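You operate a simulated robot arm through the tools that you are given. There is no shell and no other tool.

Carry out the task below with a simulated robot arm. There is one attempt and no reset: what you move stays moved.

JOB
Get the black wrench out of the orange case, set to 20 N m.
Fine: put it on the open top of the cabinet table and shut the case lid again, latches left open.

It is judged by the outcome, as a careful person would: the job done as asked, and still so three seconds after it is handed in. It fails if anything else is knocked over, pushed out of place, dropped, spilled or broken. Lids that push on must go on centred and level and be pressed home; caps that screw on are set level and turned clockwise until they are tight.

ROBOT AND FRAMES
A 7-joint arm with a two-finger gripper, fixed in place. Base frame: the origin is at the foot of the arm, x ahead of it, y to its left, z up; the work surface is at about z = 0.88. Readings come in m, degrees, newtons and seconds.
With the tool pointing down near the work surface it reaches from about 0.34 to 0.78 m from the base axis. Its first joint turns from -143.0 to 143.0 degrees. Payload 2.45 kg.
The TCP is the grasp point between the finger pads, 0.026 m short of the fingertips. In the tool frame z runs along the fingers and y along their closing line. The gripper opens to 0.096 m. The gripper's body begins 0.069 m behind the TCP.
Orientation is that of the tool frame in the base frame, as [roll, pitch, yaw] about the fixed x, y, z axes, in that order (R = Rz(yaw) Ry(pitch) Rx(roll)). With the fingers straight down and closing along the base's y, the tool's x points along the base's -x, its y along +y and its z along -z.

CONTROLS
- The arm moves only by the tool servo_tool. Its argument "motion" is a list of rows, each a list of 7 numbers: the turn, a rotation vector about the tool's x, y, z in units of 90 degrees (1.0 is 90 degrees), then the shift along the tool's x, y, z in units of 250 mm (1.0 is 250 mm), then the closure, from 0 (fully open) to 1 (shut). In form: [[wx, wy, wz, dx, dy, dz, grip], ...]. A call has 1 to 20 rows; each row is the pose to reach, as a shift and turn from the pose commanded when the call began, along the tool's axes at that moment. A call with a number of a shift or a turn outside -1 to 1 is refused whole. Rows are played at 5 a second. More than 0.05 m and 8.6 degrees between two rows, or a gripper value outside its range, and nothing of the call is played. A pose out of reach is approached as far as the arm can. The call stops where the force on the tool passes 40 N (or 10 N more than at its start, if that is more) or the arm is blocked; 0.2 s more then pass. Each finger halts on what it meets, pressing with about 25 N; the grip force reading is that of the motor and also rises with nothing between the fingers. The clock runs only during rows and for 0.2 s after the last one: add rows that repeat a pose to give the fingers time. It gives the time, the measured TCP pose, the force on the tool (base axes), the opening and the grip force at its end, in the units of the frame above (readings bear some noise), with the torque about the TCP (base axes, N m) and any sound that the robot's microphone picked up.
- Cameras (640 x 400 px; columns grow to the right, rows downward): "scene" is fixed at [0.2201, 0.6523, 1.5979]; the picture's right is [-0.74, -0.67, 0.00], its down [-0.34, 0.38, -0.86] and it looks along [0.58, -0.64, -0.51] (base axes); focal length 362 px, centre (320, 200). "wrist" rides on the gripper at [0.082, 0.003, -0.098] in the tool frame; the picture's right is [-0.04, 1.00, 0.00], its down [-0.73, -0.03, -0.68] and it looks along [-0.68, -0.03, 0.73] (tool axes); focal length 256 px, centre (320, 200).
- capture(camera): a new picture of that camera. No time passes.
- raise_lower(by): slides the trunk up (or, below 0, down) by that many m; the arm rides with it, the base frame stays. It gives what a move gives, with no picture.
- pixel_to_xyz(camera, pixels): for up to 12 pixels [column, row] of the newest picture of that camera ("zoom" is the newest enlarged one), the place [x, y, z] in the base frame of the surface seen there, good to about 0.002 m. No time passes.
- inspect(camera, box): a new picture of the part [left, top, right, bottom] of that camera's present view, enlarged. No time passes.
- hand_in(): hands the job in; it is judged then, once.

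Unless the task says otherwise, let go and move clear before handing in.

The tools are called after "Call:" as a command line: name --pt "numbers of a row" for each row, then --argument value for the rest, lists and objects as JSON in quotes. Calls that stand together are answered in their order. servo_tool: Moves the arm, as the interface text tells. Its arguments: {"type":"object","properties":{"motion":{"type":"array","items":{"type":"array","items":{"type":"number"}}}},"required":["motion"]} The other tools are called the same way: raise_lower (by) slides the trunk up or down; capture (camera) takes a picture; pixel_to_xyz (camera, pixels) gives the place of the surface under pixels of a picture; inspect (camera, box) takes an enlarged picture of a part of a camera's view; hand_in () hands the job in.

At the start:

```text
clock: 0.0
eef_pos: [0.483, 0.0754, 1.2783]
ee_rot: [180.0, 0.1, -179.9]
ft_force: [-0.5, 0.3, 0.2]
moment: [0.03, -0.02, -0.01]
finger_gap: 0.0962
gripper_force: 0.0
trunk travel left (down, up): [-0.575, 0.065]
```

scene: 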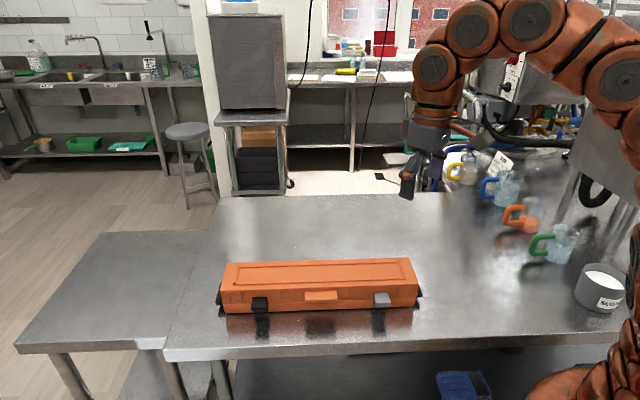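
wrist: 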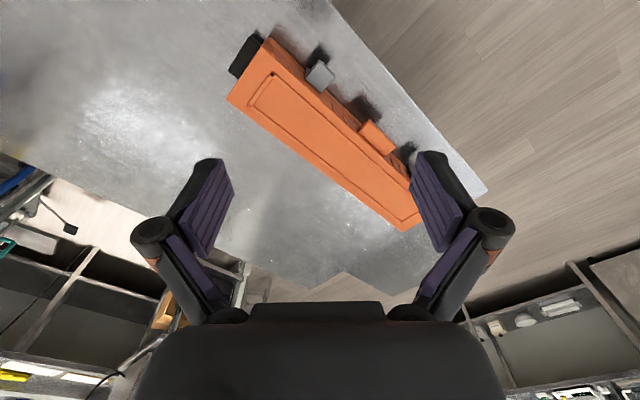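

The scene shows the closed orange case at about (320,285), with two latches, one dark at (260,303) and one grey at (382,299), and a handle at (320,296). I'll take closer pictures before I move anything.

Call:
inspect --camera "scene" --box '[200, 240, 440, 350]'

Call:
inspect --camera "wrist" --box '[200, 10, 500, 250]'

Call:
capture --camera "scene"

```text
2.67 times, centred on (320, 295) of scene
```

zoom: 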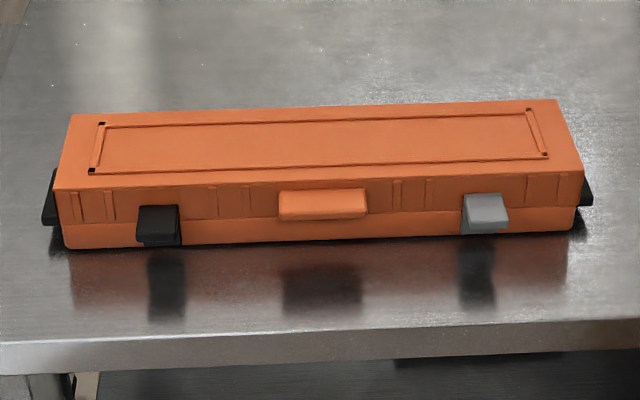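

```text
1.67 times, centred on (350, 130) of wrist
```

zoom: 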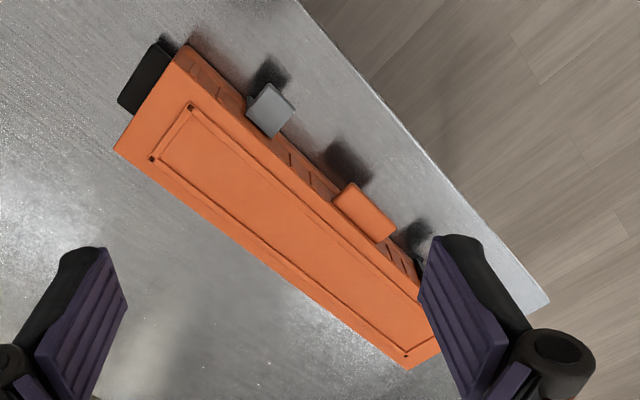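

```text
taken
```

scene: 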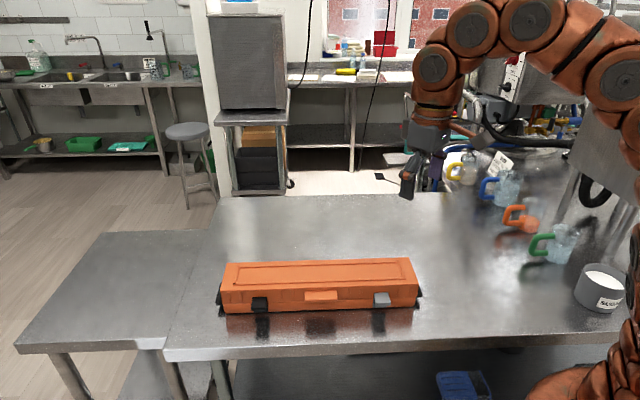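

The case is closed, and the black and grey latches both look down. I'll measure the case, latches, handle and table surfaces to find their positions and which surfaces I can reach.

Call:
pixel_to_xyz --camera "scene" --pixels '[[226, 264], [411, 258], [221, 311], [417, 306], [222, 288], [419, 282], [260, 299], [382, 296], [320, 293], [262, 307], [382, 303], [320, 299]]'

Call:
pixel_to_xyz --camera "scene" --pixels '[[110, 290], [30, 345], [160, 345], [180, 350], [600, 340], [220, 205], [400, 215], [520, 220], [555, 245], [600, 280], [210, 240], [100, 240]]'

Call:
pixel_to_xyz --camera "zoom" --pixels '[[120, 150], [186, 48], [405, 365], [250, 120], [290, 112], [268, 95], [355, 210], [375, 215], [150, 80], [270, 210], [195, 110], [545, 300]]'

Call:
inspect --camera "scene" --box '[400, 100, 640, 350]'

```text
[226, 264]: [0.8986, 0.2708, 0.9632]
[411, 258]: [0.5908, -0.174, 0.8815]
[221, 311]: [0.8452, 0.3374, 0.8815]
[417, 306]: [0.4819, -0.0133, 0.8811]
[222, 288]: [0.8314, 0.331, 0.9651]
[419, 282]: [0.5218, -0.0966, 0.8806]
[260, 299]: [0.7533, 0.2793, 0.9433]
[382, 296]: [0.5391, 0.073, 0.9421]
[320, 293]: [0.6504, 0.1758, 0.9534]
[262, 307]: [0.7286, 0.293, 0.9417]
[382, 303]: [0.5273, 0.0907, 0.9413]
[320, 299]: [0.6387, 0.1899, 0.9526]
```

```text
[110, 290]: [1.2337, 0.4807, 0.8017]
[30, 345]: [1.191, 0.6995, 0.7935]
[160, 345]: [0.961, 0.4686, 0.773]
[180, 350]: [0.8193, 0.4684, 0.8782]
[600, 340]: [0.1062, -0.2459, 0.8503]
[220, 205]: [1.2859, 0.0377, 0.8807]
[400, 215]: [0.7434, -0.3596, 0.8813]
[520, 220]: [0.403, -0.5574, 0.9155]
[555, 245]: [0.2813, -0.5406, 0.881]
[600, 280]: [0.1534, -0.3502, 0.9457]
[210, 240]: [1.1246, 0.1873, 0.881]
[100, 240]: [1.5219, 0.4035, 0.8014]
```

```text
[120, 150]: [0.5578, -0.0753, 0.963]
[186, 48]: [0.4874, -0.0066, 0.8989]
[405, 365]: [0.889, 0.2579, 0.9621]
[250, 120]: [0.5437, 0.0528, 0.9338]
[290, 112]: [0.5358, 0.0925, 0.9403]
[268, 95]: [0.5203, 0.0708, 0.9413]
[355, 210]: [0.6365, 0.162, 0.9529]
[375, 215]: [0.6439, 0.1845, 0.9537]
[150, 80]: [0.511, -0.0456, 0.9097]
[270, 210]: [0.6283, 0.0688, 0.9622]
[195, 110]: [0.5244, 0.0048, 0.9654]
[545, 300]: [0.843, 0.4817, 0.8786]
```

```text
1.60 times, centred on (520, 225) of scene
```

zoom: 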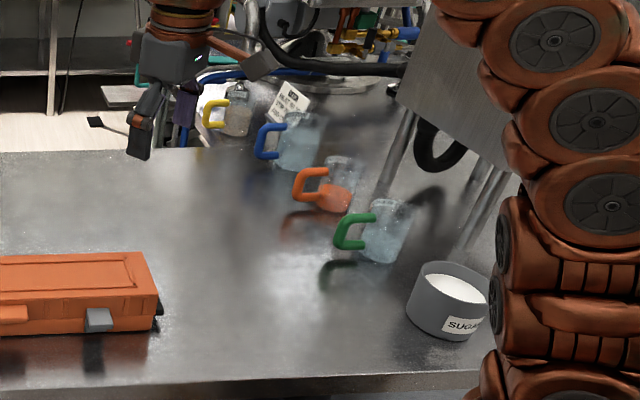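

The case's long axis runs at about 45° in the base frame, with its front facing (-0.7, +0.7). I don't yet know where the "cabinet table" is, so I'll check some scene points, including the grey box on a stand at (250,60) and the grey panel at (610,130).

Call:
pixel_to_xyz --camera "scene" --pixels '[[250, 60], [250, 115], [610, 150], [590, 120], [625, 100], [580, 170], [600, 185], [450, 385], [300, 372], [500, 370], [140, 375], [510, 75]]'

Call:
inspect --camera "scene" --box '[480, 0, 640, 200]'

Call:
inspect --camera "scene" --box '[180, 0, 420, 200]'

Call:
inspect --camera "scene" --box '[0, 200, 260, 400]'

```text
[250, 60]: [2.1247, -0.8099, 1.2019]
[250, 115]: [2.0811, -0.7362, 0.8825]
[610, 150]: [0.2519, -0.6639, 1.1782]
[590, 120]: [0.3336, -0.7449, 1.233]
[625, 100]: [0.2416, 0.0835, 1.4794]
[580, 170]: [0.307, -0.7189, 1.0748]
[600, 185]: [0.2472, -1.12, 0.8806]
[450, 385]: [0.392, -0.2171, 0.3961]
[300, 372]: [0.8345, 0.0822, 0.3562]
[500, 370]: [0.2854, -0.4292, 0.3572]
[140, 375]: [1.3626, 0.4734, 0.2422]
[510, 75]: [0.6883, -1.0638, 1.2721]
```

```text
2.00 times, centred on (560, 100) of scene
```

zoom: 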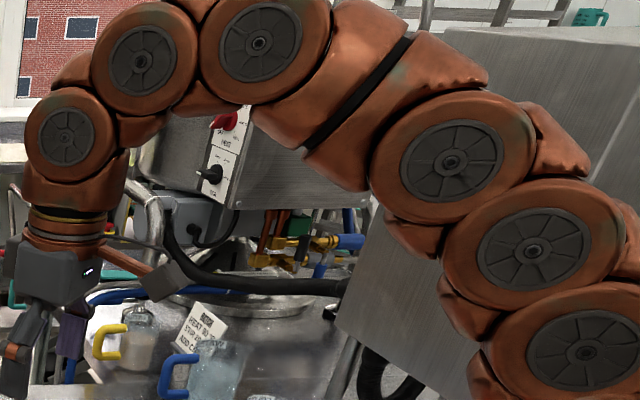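

```text
2.00 times, centred on (300, 100) of scene
```

zoom: 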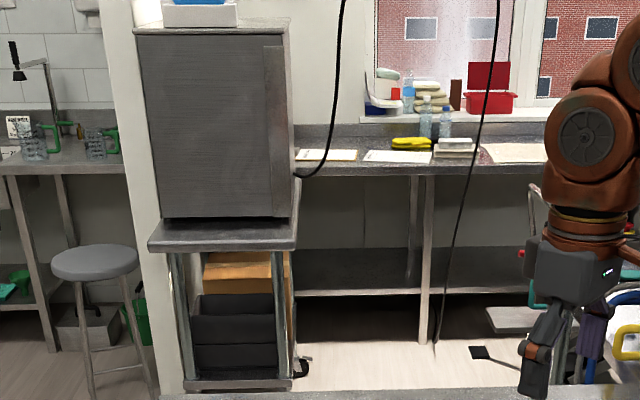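

```text
2.00 times, centred on (130, 300) of scene
```

zoom: 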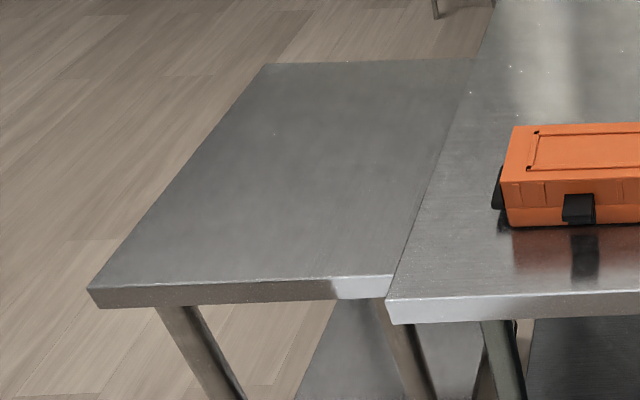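

The main table is at z≈0.88. The lower table at the left is out of reach, and the grey oven stand is 2 m away. I'll turn the wrist in place by +90° about base z to look to the robot's left for the cabinet table.

Call:
servo_tool --pt "0 0 -0.09 0 0 0 0" --pt "0 0 -0.18 0 0 0 0" --pt "0 0 -0.27 0 0 0 0" --pt "0 0 -0.36 0 0 0 0" --pt "0 0 -0.45 0 0 0 0" --pt "0 0 -0.54 0 0 0 0" --pt "0 0 -0.63 0 0 0 0" --pt "0 0 -0.72 0 0 0 0" --pt "0 0 -0.81 0 0 0 0" --pt "0 0 -0.9 0 0 0 0" --pt "0 0 -0.98 0 0 0 0"

Call:
capture --camera "wrist"

```text
clock: 2.4
eef_pos: [0.4834, 0.075, 1.2789]
ee_rot: [-180.0, 0.1, -91.6]
ft_force: [0.6, 0.3, -0.1]
moment: [0.02, 0.0, 0.0]
finger_gap: 0.0957
gripper_force: 0.3
trunk travel left (down, up): [-0.575, 0.065]
```

```text
taken
```

wrist: 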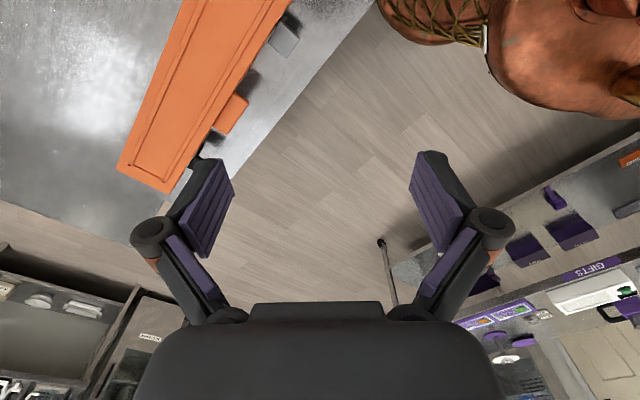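

At the right of the picture, around (560,230), a surface holds purple things, with a "GIFTS" sign below it. I'll turn further left to see it better.

Call:
pixel_to_xyz --camera "wrist" --pixels '[[525, 245], [570, 230], [555, 195], [600, 180], [540, 270], [630, 155], [410, 270], [580, 340], [510, 310], [385, 245], [620, 260], [20, 300]]'

Call:
servo_tool --pt "0 0 -0.09 0 0 0 0" --pt "0 0 -0.18 0 0 0 0" --pt "0 0 -0.27 0 0 0 0" --pt "0 0 -0.36 0 0 0 0" --pt "0 0 -0.45 0 0 0 0" --pt "0 0 -0.54 0 0 0 0"

Call:
capture --camera "wrist"

```text
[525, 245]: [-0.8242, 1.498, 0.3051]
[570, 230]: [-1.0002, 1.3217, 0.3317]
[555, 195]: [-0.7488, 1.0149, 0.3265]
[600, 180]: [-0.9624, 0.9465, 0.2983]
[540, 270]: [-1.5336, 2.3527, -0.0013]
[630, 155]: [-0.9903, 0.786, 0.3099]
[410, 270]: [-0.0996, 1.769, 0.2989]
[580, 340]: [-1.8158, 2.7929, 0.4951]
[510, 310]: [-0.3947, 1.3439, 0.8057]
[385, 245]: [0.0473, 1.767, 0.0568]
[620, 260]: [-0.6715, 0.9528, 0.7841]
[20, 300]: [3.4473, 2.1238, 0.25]
```

```text
clock: 3.8
eef_pos: [0.4839, 0.0756, 1.2785]
ee_rot: [179.9, 0.0, -43.0]
ft_force: [-0.1, -0.4, -0.5]
moment: [0.01, 0.06, 0.01]
finger_gap: 0.0959
gripper_force: 0.1
trunk travel left (down, up): [-0.575, 0.065]
```

```text
taken
```

wrist: 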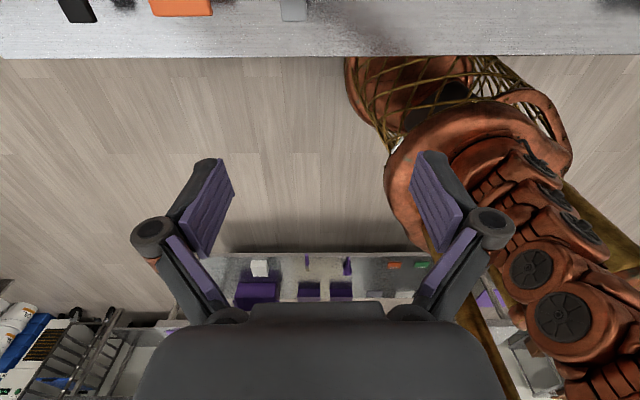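

The gifts table is more than 1.1 m from the base, so it is out of reach. I'll turn the wrist back and look to the robot's right.

Call:
servo_tool --pt "0 0 0.09 0 0 0 0" --pt "0 0 0.18 0 0 0 0" --pt "0 0 0.27 0 0 0 0" --pt "0 0 0.36 0 0 0 0" --pt "0 0 0.45 0 0 0 0" --pt "0 0 0.54 0 0 0 0" --pt "0 0 0.63 0 0 0 0" --pt "0 0 0.72 0 0 0 0" --pt "0 0 0.81 0 0 0 0" --pt "0 0 0.9 0 0 0 0" --pt "0 0 0.99 0 0 0 0"

Call:
servo_tool --pt "0 0 0.09 0 0 0 0" --pt "0 0 0.18 0 0 0 0" --pt "0 0 0.27 0 0 0 0" --pt "0 0 0.36 0 0 0 0" --pt "0 0 0.45 0 0 0 0" --pt "0 0 0.54 0 0 0 0" --pt "0 0 0.63 0 0 0 0" --pt "0 0 0.72 0 0 0 0" --pt "0 0 0.81 0 0 0 0" --pt "0 0 0.9 0 0 0 0" --pt "0 0 0.99 0 0 0 0"

Call:
capture --camera "wrist"

```text
clock: 6.2
eef_pos: [0.4832, 0.0745, 1.2789]
ee_rot: [180.0, 0.1, -132.4]
ft_force: [0.0, 0.2, 0.4]
moment: [0.0, -0.01, -0.02]
finger_gap: 0.0961
gripper_force: 0.1
trunk travel left (down, up): [-0.575, 0.065]
```

```text
clock: 8.6
eef_pos: [0.4842, 0.0745, 1.2785]
ee_rot: [-179.9, 0.1, 138.5]
ft_force: [-0.2, 0.2, -0.1]
moment: [-0.01, -0.02, 0.01]
finger_gap: 0.0961
gripper_force: 0.0
trunk travel left (down, up): [-0.575, 0.065]
```

```text
taken
```

wrist: 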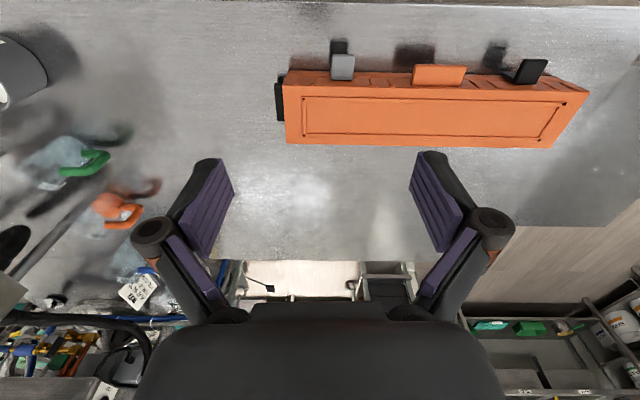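

This view shows the main table from behind the case. I'll keep turning right to see past the pitchers.

Call:
servo_tool --pt "0 0 0.09 0 0 0 0" --pt "0 0 0.18 0 0 0 0" --pt "0 0 0.27 0 0 0 0" --pt "0 0 0.36 0 0 0 0" --pt "0 0 0.45 0 0 0 0" --pt "0 0 0.54 0 0 0 0" --pt "0 0 0.63 0 0 0 0" --pt "0 0 0.72 0 0 0 0" --pt "0 0 0.81 0 0 0 0"

Call:
capture --camera "wrist"

Call:
inspect --camera "scene" --box '[200, 240, 440, 350]'

```text
clock: 10.6
eef_pos: [0.4821, 0.0764, 1.278]
ee_rot: [179.9, 0.0, 65.6]
ft_force: [0.0, 1.1, 0.3]
moment: [0.01, -0.03, 0.03]
finger_gap: 0.0962
gripper_force: 0.0
trunk travel left (down, up): [-0.575, 0.065]
```

```text
taken
```

wrist: 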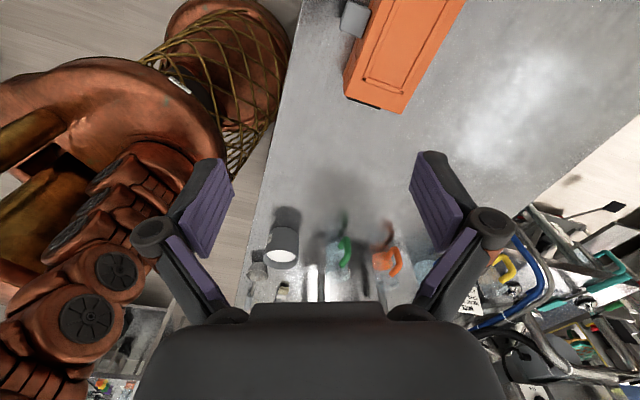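

```text
2.67 times, centred on (320, 295) of scene
```

zoom: 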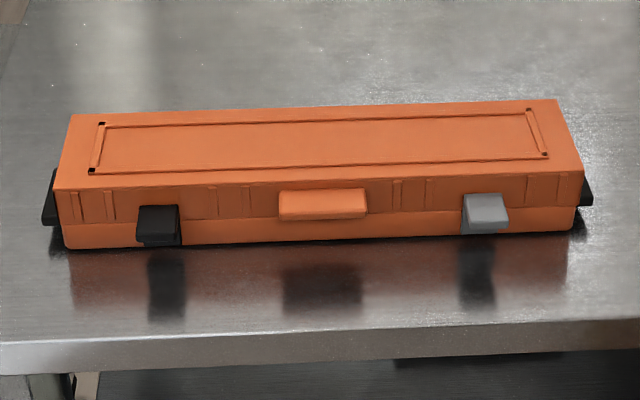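

The main table is the only top in reach, and it is the one with the shelf below and the steel cabinet at its right. So I take the "cabinet table" to be this one. Next I'll bring the wrist camera in front of the case to see the latches close up.

Call:
servo_tool --pt "0 0 -0.077 0.075 0.012 0.091 0" --pt "0 0 -0.154 0.149 0.025 0.182 0" --pt "0 0 -0.231 0.224 0.037 0.274 0" --pt "0 0 -0.308 0.298 0.049 0.365 0" --pt "0 0 -0.386 0.373 0.062 0.456 0" --pt "0 0 -0.463 0.448 0.074 0.547 0" --pt "0 0 -0.54 0.522 0.086 0.638 0" --pt "0 0 -0.617 0.597 0.098 0.73 0" --pt "0 0 -0.694 0.671 0.111 0.821 0" --pt "0 0 -0.771 0.746 0.123 0.912 0"

Call:
capture --camera "wrist"

Call:
capture --camera "scene"

```text
clock: 12.8
eef_pos: [0.5869, 0.2317, 1.049]
ee_rot: [-180.0, 0.1, 135.2]
ft_force: [-0.6, 0.4, -0.4]
moment: [0.01, -0.04, 0.01]
finger_gap: 0.0958
gripper_force: 0.0
trunk travel left (down, up): [-0.575, 0.065]
```

```text
taken
```

wrist: 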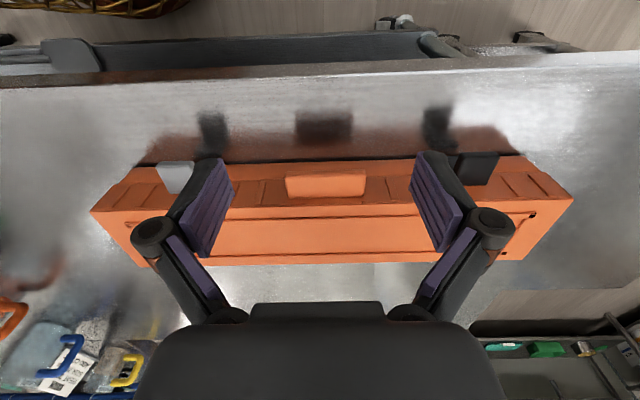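

```text
taken
```

scene: 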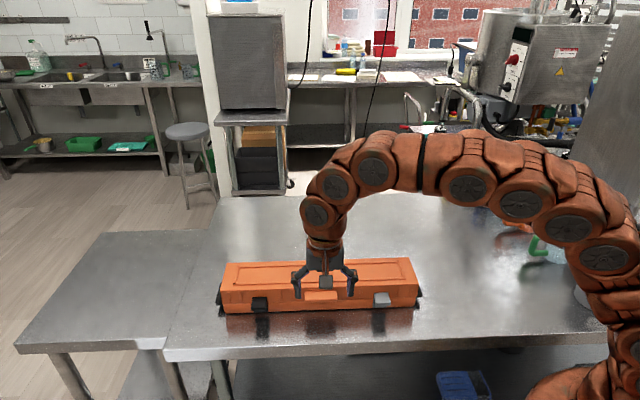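

The wrist view from in front of the case shows the grey latch at (178,177), the handle at (327,185) and the black latch at (478,168). I'll enlarge both latches.

Call:
inspect --camera "wrist" --box '[100, 120, 260, 220]'

Call:
inspect --camera "wrist" --box '[420, 120, 580, 220]'

Call:
inspect --camera "scene" --box '[360, 275, 440, 325]'

Call:
inspect --camera "scene" --box '[200, 275, 280, 325]'

```text
4.00 times, centred on (180, 170) of wrist
```

zoom: 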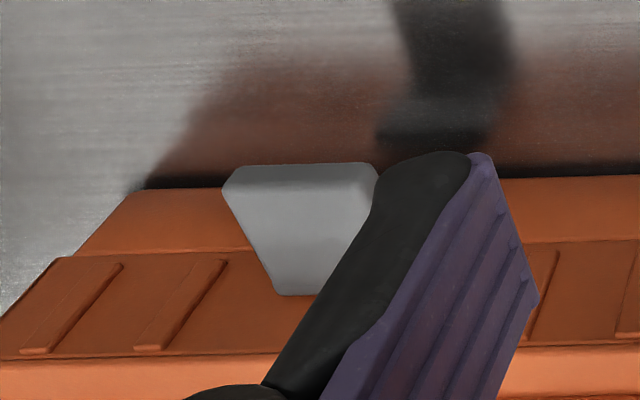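

```text
4.00 times, centred on (500, 170) of wrist
```

zoom: 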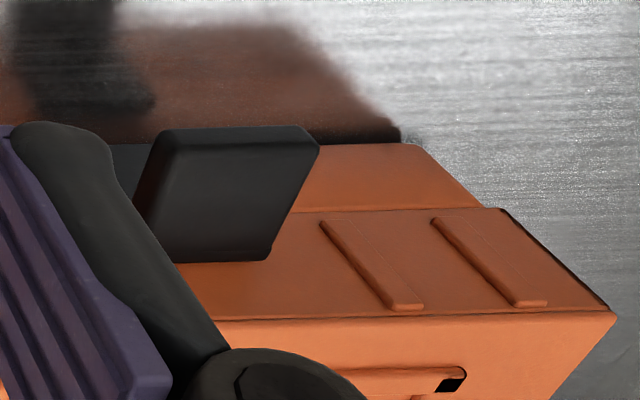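

```text
8.00 times, centred on (400, 300) of scene
```

zoom: 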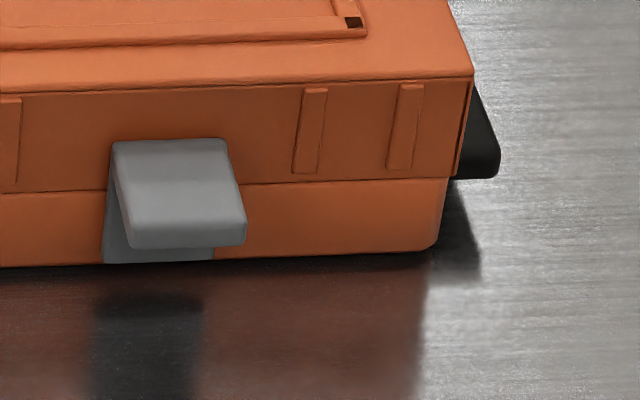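

```text
8.00 times, centred on (240, 300) of scene
```

zoom: 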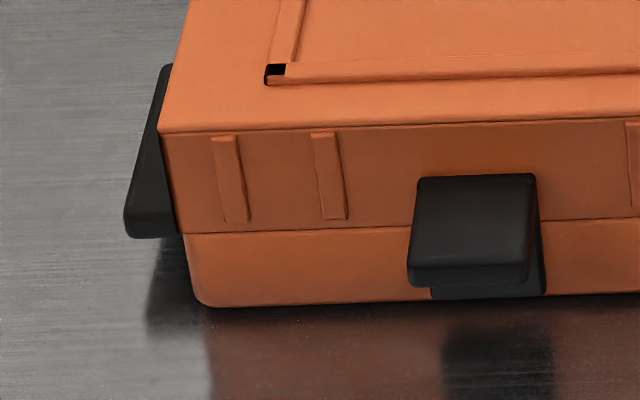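

The latch tabs stick outward from the front, over a plate on the lower body, and there are also black tabs at both ends. I'll measure their exact shape in the zoomed view.

Call:
pixel_to_xyz --camera "zoom" --pixels '[[425, 185], [530, 182], [415, 262], [520, 260], [415, 282], [520, 278], [500, 292], [350, 226], [350, 298], [150, 90], [135, 215], [150, 228]]'

Call:
inspect --camera "scene" --box '[360, 275, 440, 325]'

Call:
pixel_to_xyz --camera "zoom" --pixels '[[120, 147], [225, 145], [135, 235], [240, 228], [135, 246], [240, 240], [160, 257], [300, 183], [300, 255], [480, 110], [495, 165], [200, 190]]'

```text
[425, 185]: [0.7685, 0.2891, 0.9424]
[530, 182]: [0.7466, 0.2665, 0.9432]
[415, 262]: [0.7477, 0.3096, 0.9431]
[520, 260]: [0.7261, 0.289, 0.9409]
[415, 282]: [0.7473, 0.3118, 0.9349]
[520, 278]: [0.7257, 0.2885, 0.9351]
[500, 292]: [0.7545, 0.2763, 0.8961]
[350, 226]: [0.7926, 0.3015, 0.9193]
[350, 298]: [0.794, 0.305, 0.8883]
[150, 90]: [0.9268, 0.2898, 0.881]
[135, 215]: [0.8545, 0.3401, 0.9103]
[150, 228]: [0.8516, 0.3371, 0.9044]
```

```text
8.00 times, centred on (400, 300) of scene
```

zoom: 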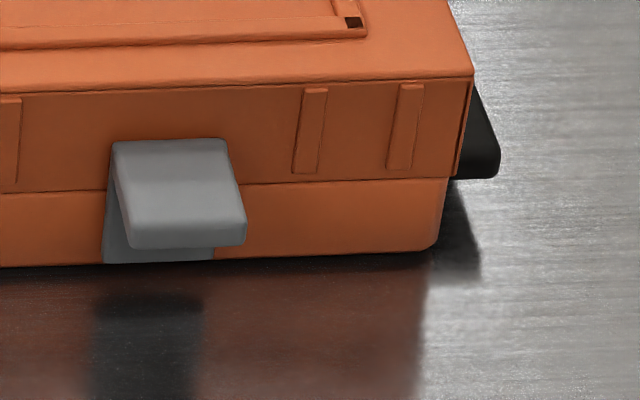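

```text
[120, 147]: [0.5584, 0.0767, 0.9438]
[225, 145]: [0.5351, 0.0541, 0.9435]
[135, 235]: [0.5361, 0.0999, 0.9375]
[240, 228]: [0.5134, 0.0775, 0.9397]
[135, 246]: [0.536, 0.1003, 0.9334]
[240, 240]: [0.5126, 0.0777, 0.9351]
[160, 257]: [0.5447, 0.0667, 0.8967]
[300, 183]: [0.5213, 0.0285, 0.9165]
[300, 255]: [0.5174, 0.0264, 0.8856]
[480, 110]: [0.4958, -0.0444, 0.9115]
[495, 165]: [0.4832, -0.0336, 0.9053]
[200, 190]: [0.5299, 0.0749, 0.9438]
```

The front tabs are flat plates at z≈0.934–0.943, about 32 mm wide and sticking out about 30 mm. I can't yet tell whether they are open or closed, so I'll tilt the wrist for a level look at the right (grey) latch.

Call:
servo_tool --pt "0 -0.074 0 0.033 -0.095 0.033 0" --pt "0 -0.148 0 0.067 -0.19 0.065 0" --pt "0 -0.222 0 0.1 -0.284 0.098 0" --pt "0 -0.296 0 0.133 -0.379 0.131 0" --pt "0 -0.37 0 0.167 -0.474 0.163 0" --pt "0 -0.444 0 0.2 -0.568 0.196 0"

Call:
capture --camera "wrist"

```text
clock: 14.2
eef_pos: [0.4518, 0.1657, 1.0007]
ee_rot: [179.9, 40.0, 134.9]
ft_force: [0.1, -0.3, -0.4]
moment: [-0.01, 0.02, 0.02]
finger_gap: 0.096
gripper_force: 0.2
trunk travel left (down, up): [-0.575, 0.065]
```

```text
taken
```

wrist: 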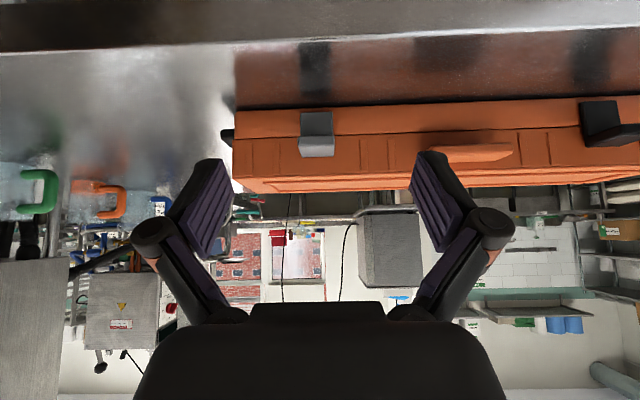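

Call:
inspect --camera "wrist" --box '[215, 85, 375, 205]'

Call:
inspect --camera "wrist" --box '[500, 80, 640, 200]'

```text
3.33 times, centred on (295, 145) of wrist
```

zoom: 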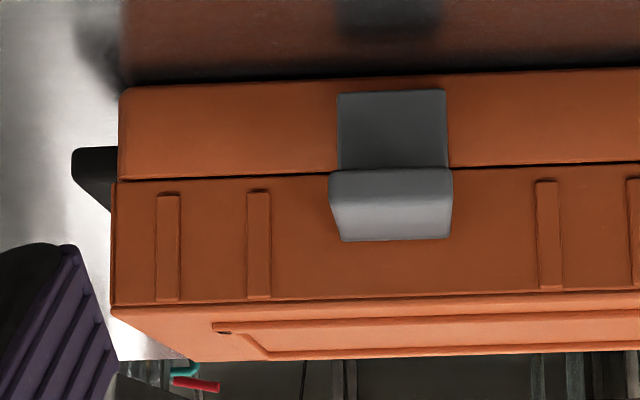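

```text
3.33 times, centred on (570, 140) of wrist
```

zoom: 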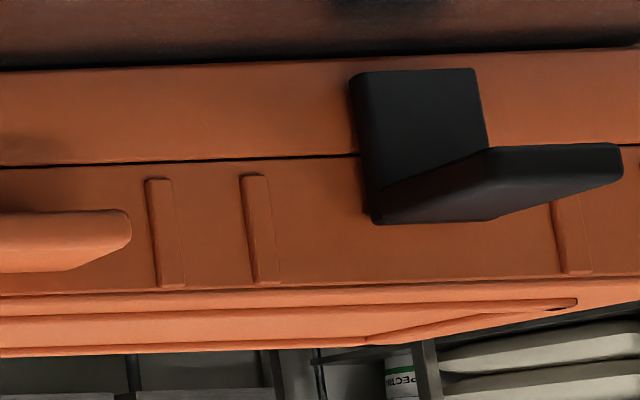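

Each latch is an L: a vertical plate across the seam with a pull tab at the top, at (390,205) in the first zoom. Before testing how they open, I'll look at the black part at the right end of the case, seen at (95,170).

Call:
servo_tool --pt "-0.046 0 -0.055 -0.054 -0.104 0.045 0" --pt "-0.092 0 -0.109 -0.108 -0.208 0.09 0" --pt "-0.138 0 -0.164 -0.162 -0.312 0.135 0" --pt "-0.184 0 -0.219 -0.215 -0.416 0.181 0" --pt "-0.23 0 -0.274 -0.269 -0.52 0.226 0" --pt "-0.276 0 -0.328 -0.323 -0.624 0.271 0" --pt "-0.3215 0 -0.383 -0.377 -0.728 0.316 0"

Call:
capture --camera "wrist"

```text
clock: 16.0
eef_pos: [0.488, -0.0116, 1.0494]
ee_rot: [161.5, 35.5, 155.8]
ft_force: [0.9, 0.4, 0.8]
moment: [-0.04, 0.02, -0.03]
finger_gap: 0.0959
gripper_force: 0.1
out of reach, approached as far as the arm can: row 3, 4, 5, 6, 7
trunk travel left (down, up): [-0.575, 0.065]
stopped in row 7: the arm was blocked; the commanded pose is now the measured one
```

```text
taken
```

wrist: 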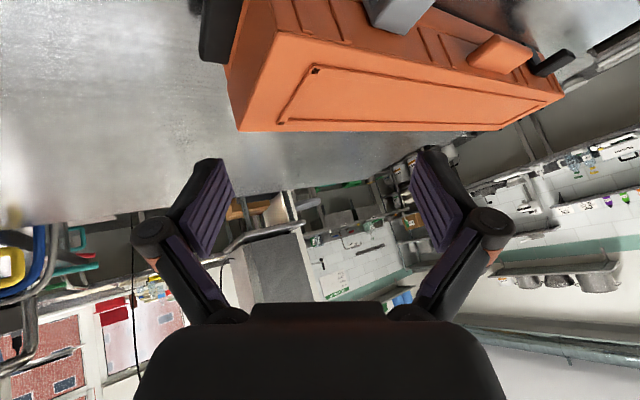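

The arm reached a joint limit and stopped at (0.488, -0.012, 1.049), clear of everything with forces near zero. The black end piece is at the top at (215,25), so I'll zoom on it.

Call:
inspect --camera "wrist" --box '[170, 0, 330, 100]'

Call:
inspect --camera "wrist" --box '[340, 0, 600, 130]'

```text
4.00 times, centred on (250, 50) of wrist
```

zoom: 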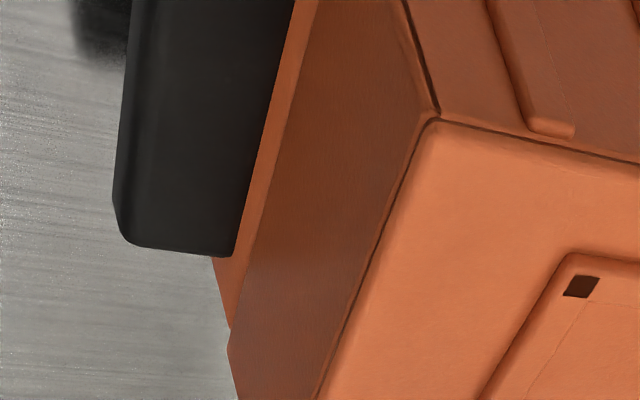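

```text
2.46 times, centred on (470, 65) of wrist
```

zoom: 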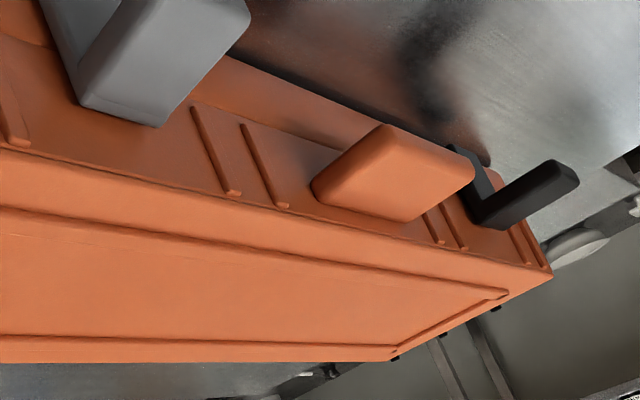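

The end pieces are just carrying ears on the base, so only the two front L-latches matter. I'll straighten the tool over the grey latch tab, centred near a=0.434 along the case, fingers closing along the case's length.

Call:
servo_tool --pt "0.0384 0.0502 0.0408 -0.005 0.057 0.015 0" --pt "0.0767 0.1005 0.0816 -0.01 0.114 0.03 0" --pt "0.1151 0.1507 0.1224 -0.015 0.171 0.045 0" --pt "0.1534 0.201 0.1632 -0.021 0.228 0.061 0" --pt "0.1918 0.2512 0.204 -0.026 0.285 0.076 0" --pt "0.2301 0.3015 0.2448 -0.031 0.342 0.091 0" --pt "0.2685 0.3517 0.2856 -0.036 0.399 0.106 0"

Call:
capture --camera "wrist"

```text
clock: 17.6
eef_pos: [0.5335, 0.0796, 1.0603]
ee_rot: [180.0, -0.1, 134.9]
ft_force: [-0.3, 0.2, -0.2]
moment: [0.0, -0.01, -0.01]
finger_gap: 0.096
gripper_force: 0.0
trunk travel left (down, up): [-0.575, 0.065]
```

```text
taken
```

wrist: 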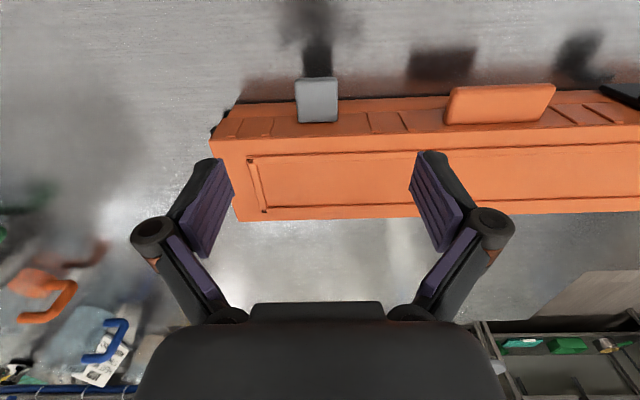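

The tool is level, with the grey tab between the fingers at (318,100). I'll descend so the pads straddle the tab, then close gently on it.

Call:
servo_tool --pt "0 0 0 0 0 0.12 0" --pt "0 0 0 0 0 0.24 0" --pt "0 0 0 0 0 0.36 0" --pt "0 0 0 0 0 0.44 0" --pt "0 0 0 0 0 0.488 0"

Call:
servo_tool --pt "0 0 0 0 0 0 0.3" --pt "0 0 0 0 0 0 0.6" --pt "0 0 0 0 0 0 0.75" --pt "0 0 0 0 0 0 0.75" --pt "0 0 0 0 0 0 0.75" --pt "0 0 0 0 0 0 0.75"

Call:
capture --camera "wrist"

Call:
inspect --camera "scene" --box '[320, 230, 440, 330]'

```text
clock: 18.8
eef_pos: [0.534, 0.0794, 0.9385]
ee_rot: [179.9, 0.1, 135.0]
ft_force: [-0.5, 0.3, 0.8]
moment: [-0.02, -0.03, -0.04]
finger_gap: 0.0961
gripper_force: 0.1
trunk travel left (down, up): [-0.575, 0.065]
```

```text
clock: 20.2
eef_pos: [0.5325, 0.0781, 0.9379]
ee_rot: [179.9, 0.0, 134.9]
ft_force: [-10.8, -7.8, 1.1]
moment: [-0.02, 0.08, -0.16]
finger_gap: 0.0347
gripper_force: 25.0
trunk travel left (down, up): [-0.575, 0.065]
```

```text
taken
```

wrist: 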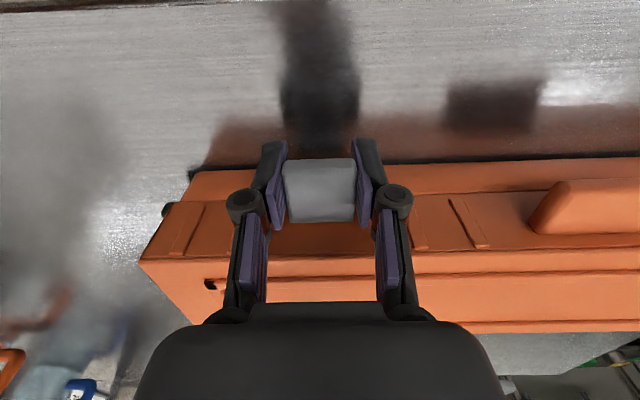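

```text
4.00 times, centred on (380, 280) of scene
```

zoom: 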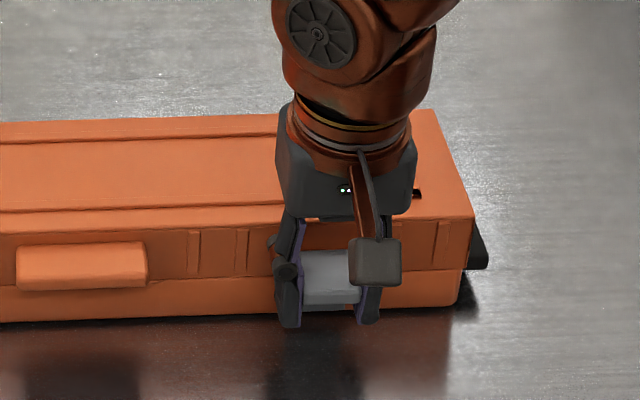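

The grip is on the tab with a gap of 0.0347, with about 13 N of sideways force from being about 2 mm off centre. I'll recentre, then pull slightly outward (+n, tool x) in small steps to see whether the latch yields.

Call:
servo_tool --pt "0 0 0 0 -0.008 0 0.75" --pt "0 0 0 0 -0.01 0 0.75"

Call:
servo_tool --pt "0 0 0 0.008 0 0 0.75" --pt "0 0 0 0.016 0 0 0.75" --pt "0 0 0 0.02 0 0 0.75" --pt "0 0 0 0.02 0 0 0.75"

Call:
inspect --camera "wrist" --box '[220, 100, 420, 260]'

```text
clock: 20.8
eef_pos: [0.5331, 0.0786, 0.9375]
ee_rot: [179.8, 0.1, 135.0]
ft_force: [6.8, 0.8, 0.3]
moment: [0.03, -0.14, -0.03]
finger_gap: 0.0346
gripper_force: 24.1
trunk travel left (down, up): [-0.575, 0.065]
```

```text
clock: 21.8
eef_pos: [0.5294, 0.0831, 0.9384]
ee_rot: [179.9, 0.0, 134.9]
ft_force: [9.7, -2.5, 0.6]
moment: [-0.32, -0.22, -0.59]
finger_gap: 0.0343
gripper_force: 24.8
trunk travel left (down, up): [-0.575, 0.065]
```

```text
2.50 times, centred on (320, 180) of wrist
```

zoom: 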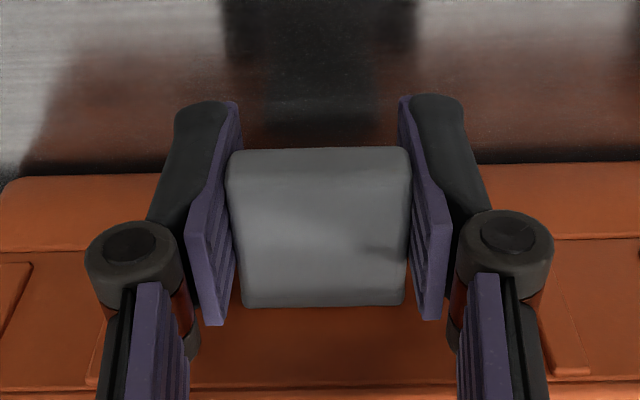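

The tool moved about 6 mm outward with only about 9 N resisting. I need to know whether the latch turned, the case slid or the grip slipped, so I'll measure the tab and the case corner.

Call:
inspect --camera "scene" --box '[200, 240, 440, 350]'

Call:
pixel_to_xyz --camera "zoom" --pixels '[[60, 190], [70, 118], [300, 180], [300, 230], [340, 240], [150, 210], [500, 220], [545, 215], [100, 240], [585, 175]]'

Call:
inspect --camera "scene" --box '[350, 265, 440, 325]'

```text
2.67 times, centred on (320, 295) of scene
```

zoom: 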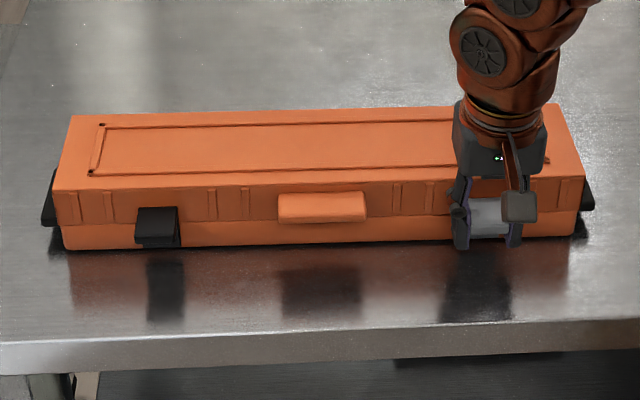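

```text
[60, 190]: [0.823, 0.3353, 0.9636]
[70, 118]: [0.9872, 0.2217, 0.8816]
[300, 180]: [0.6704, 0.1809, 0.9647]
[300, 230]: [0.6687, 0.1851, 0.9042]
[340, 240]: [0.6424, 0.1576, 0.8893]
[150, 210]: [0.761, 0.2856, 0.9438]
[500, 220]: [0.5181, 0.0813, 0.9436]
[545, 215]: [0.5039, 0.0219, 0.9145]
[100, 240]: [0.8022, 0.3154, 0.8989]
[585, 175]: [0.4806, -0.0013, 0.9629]
```

```text
6.67 times, centred on (395, 295) of scene
```

zoom: 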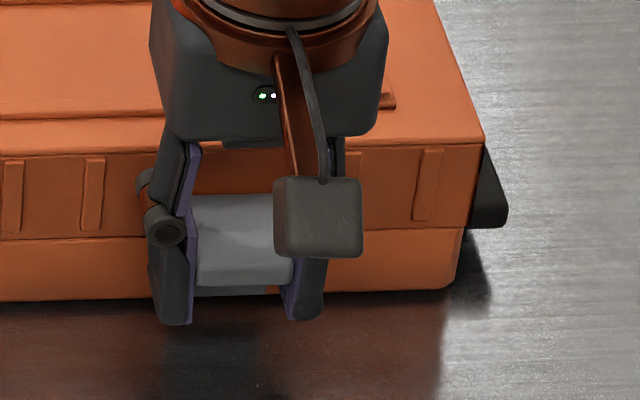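

The case itself slid about 6 mm toward the robot at its right end, so the latch did not yield to the outward pull. I'll push the case back by the same amount with the grip, then test small vertical motions that can't slide it.

Call:
servo_tool --pt "0 0 0 -0.01 0 0 0.75" --pt "0 0 0 -0.02 0 0 0.75" --pt "0 0 0 -0.028 0 0 0.75" --pt "0 0 0 -0.028 0 0 0.75"

Call:
inspect --camera "scene" --box '[200, 240, 440, 350]'

Call:
pixel_to_xyz --camera "zoom" --pixels '[[585, 175], [580, 170], [62, 188], [66, 188], [300, 180], [556, 103], [75, 120], [450, 190], [572, 225]]'

```text
clock: 22.8
eef_pos: [0.5332, 0.0766, 0.9381]
ee_rot: [-179.9, -0.1, 135.0]
ft_force: [-8.8, 1.5, 0.4]
moment: [0.06, 0.43, 0.32]
finger_gap: 0.0348
gripper_force: 25.1
trunk travel left (down, up): [-0.575, 0.065]
```

```text
2.67 times, centred on (320, 295) of scene
```

zoom: 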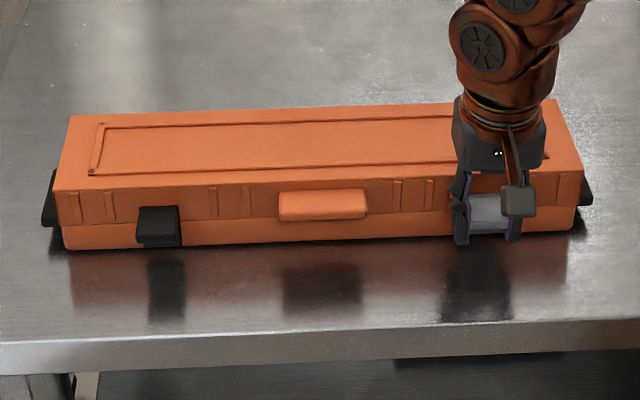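

```text
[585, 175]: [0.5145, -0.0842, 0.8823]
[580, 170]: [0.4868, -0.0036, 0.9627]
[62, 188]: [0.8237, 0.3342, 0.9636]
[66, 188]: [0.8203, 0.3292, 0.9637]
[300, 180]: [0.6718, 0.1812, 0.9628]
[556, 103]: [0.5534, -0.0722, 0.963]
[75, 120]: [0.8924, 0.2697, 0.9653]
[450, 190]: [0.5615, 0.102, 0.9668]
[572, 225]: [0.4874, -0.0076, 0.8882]
```

The case is back near its original place: its front-right corner is at (0.487, -0.004), against (0.487, -0.007) at first. Now I'll push down on the tab a few millimetres while still gripping it.

Call:
servo_tool --pt "0 0 0 0.006 0 0.006 0.75" --pt "0 0 0 0.006 0 0.012 0.75" --pt "0 0 0 0.006 0 0.018 0.75" --pt "0 0 0 0.006 0 0.018 0.75"

Call:
inspect --camera "wrist" --box '[220, 100, 420, 260]'

```text
clock: 23.8
eef_pos: [0.5315, 0.0765, 0.9348]
ee_rot: [179.7, 0.0, 135.0]
ft_force: [-5.0, -4.4, 17.4]
moment: [-0.21, -0.2, 0.39]
finger_gap: 0.0344
gripper_force: 25.1
trunk travel left (down, up): [-0.575, 0.065]
```

```text
2.50 times, centred on (320, 180) of wrist
```

zoom: 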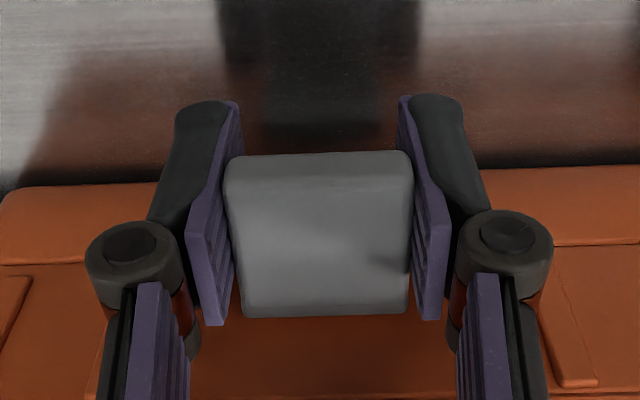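

Pushing down gave 17 N over about 3 mm. I'll measure the tab's surface to see whether it tilted.

Call:
pixel_to_xyz --camera "zoom" --pixels '[[280, 195], [360, 195], [280, 250], [360, 250], [280, 300], [360, 300], [320, 165], [100, 200], [100, 300], [320, 350]]'

Call:
inspect --camera "scene" --box '[350, 265, 440, 325]'

```text
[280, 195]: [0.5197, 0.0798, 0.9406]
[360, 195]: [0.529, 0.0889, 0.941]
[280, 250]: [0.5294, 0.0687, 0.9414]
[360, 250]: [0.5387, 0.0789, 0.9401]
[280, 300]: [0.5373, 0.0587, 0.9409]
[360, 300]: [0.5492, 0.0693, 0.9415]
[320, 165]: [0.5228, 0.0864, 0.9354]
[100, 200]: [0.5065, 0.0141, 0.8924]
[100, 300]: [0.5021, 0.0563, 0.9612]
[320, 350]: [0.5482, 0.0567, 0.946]
```

```text
6.67 times, centred on (395, 295) of scene
```

zoom: 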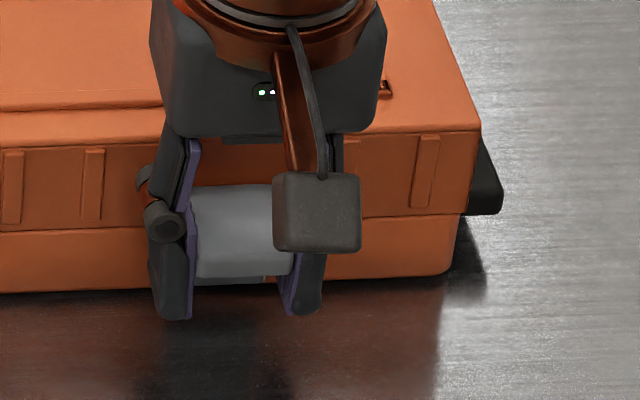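

The tab is still flat at z≈0.941, the same as the first wrist reading of 0.940–0.941. So pushing down only made the pads slip, and I'll try lifting the tab, checking force and height as I go.

Call:
servo_tool --pt "0 0 0 0 0 -0.01 0.75" --pt "0 0 0 0 0 -0.02 0.75" --pt "0 0 0 0 0 -0.028 0.75" --pt "0 0 0 0 0 -0.028 0.75"

Call:
inspect --camera "wrist" --box '[220, 100, 420, 260]'

Call:
pixel_to_xyz --camera "zoom" --pixels '[[280, 195], [360, 195], [280, 250], [360, 250], [280, 295], [360, 295], [320, 165], [100, 200], [100, 300], [540, 300]]'

Call:
inspect --camera "scene" --box '[350, 265, 440, 325]'

```text
clock: 24.8
eef_pos: [0.5316, 0.0772, 0.9407]
ee_rot: [179.9, 0.0, 135.1]
ft_force: [-2.3, -2.4, -7.1]
moment: [0.07, 0.18, -0.02]
finger_gap: 0.0344
gripper_force: 25.1
trunk travel left (down, up): [-0.575, 0.065]
```

```text
2.50 times, centred on (320, 180) of wrist
```

zoom: 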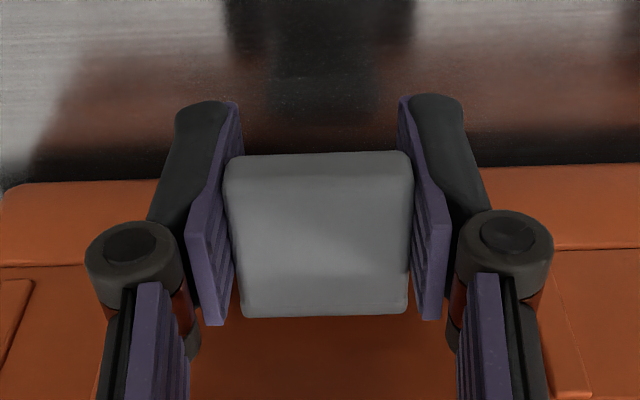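

```text
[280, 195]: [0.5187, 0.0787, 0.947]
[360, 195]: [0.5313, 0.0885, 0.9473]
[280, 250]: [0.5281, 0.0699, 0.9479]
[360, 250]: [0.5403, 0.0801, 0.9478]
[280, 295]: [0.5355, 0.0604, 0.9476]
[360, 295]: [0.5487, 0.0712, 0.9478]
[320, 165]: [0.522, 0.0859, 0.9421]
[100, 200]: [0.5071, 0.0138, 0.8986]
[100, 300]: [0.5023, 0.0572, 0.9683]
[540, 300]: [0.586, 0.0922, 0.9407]
```

```text
6.67 times, centred on (395, 295) of scene
```

zoom: 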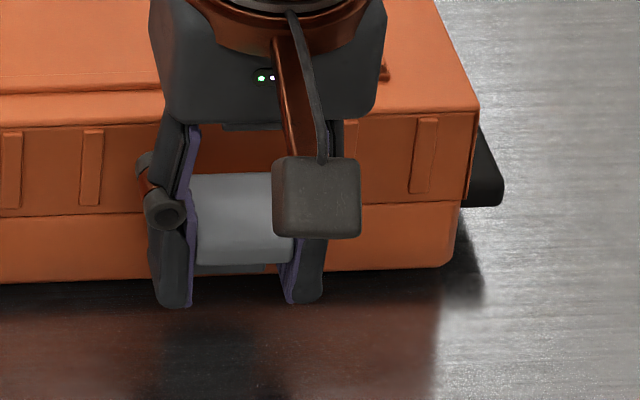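

The case's right end lifted 6 mm with only 7 N, so the whole case is light (about 14 N) and the latch stayed shut. I'll lower it back down first.

Call:
servo_tool --pt "0 0 0 0 0 0.008 0.75" --pt "0 0 0 0 0 0.016 0.75" --pt "0 0 0 0 0 0.023 0.75" --pt "0 0 0 0 0 0.023 0.75"

Call:
inspect --camera "wrist" --box '[220, 100, 420, 260]'

Call:
pixel_to_xyz --camera "zoom" --pixels '[[280, 195], [360, 195], [280, 250], [360, 250], [280, 295], [360, 295], [100, 200], [100, 300]]'

```text
clock: 25.8
eef_pos: [0.5321, 0.0777, 0.9338]
ee_rot: [-179.9, 0.1, 135.0]
ft_force: [-4.7, 1.2, -5.7]
moment: [0.17, 0.3, 0.3]
finger_gap: 0.0341
gripper_force: 25.2
trunk travel left (down, up): [-0.575, 0.065]
```

```text
2.50 times, centred on (320, 180) of wrist
```

zoom: 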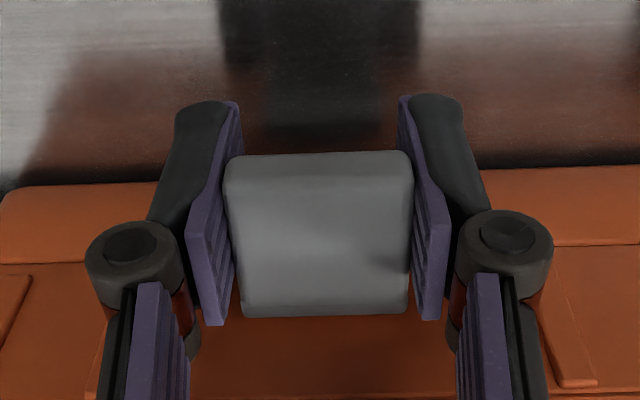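

```text
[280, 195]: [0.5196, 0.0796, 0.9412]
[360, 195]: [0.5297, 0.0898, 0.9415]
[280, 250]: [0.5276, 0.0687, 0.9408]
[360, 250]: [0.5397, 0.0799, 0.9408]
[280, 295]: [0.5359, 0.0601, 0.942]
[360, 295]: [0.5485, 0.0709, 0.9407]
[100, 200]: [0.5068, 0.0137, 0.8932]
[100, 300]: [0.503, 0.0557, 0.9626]
```

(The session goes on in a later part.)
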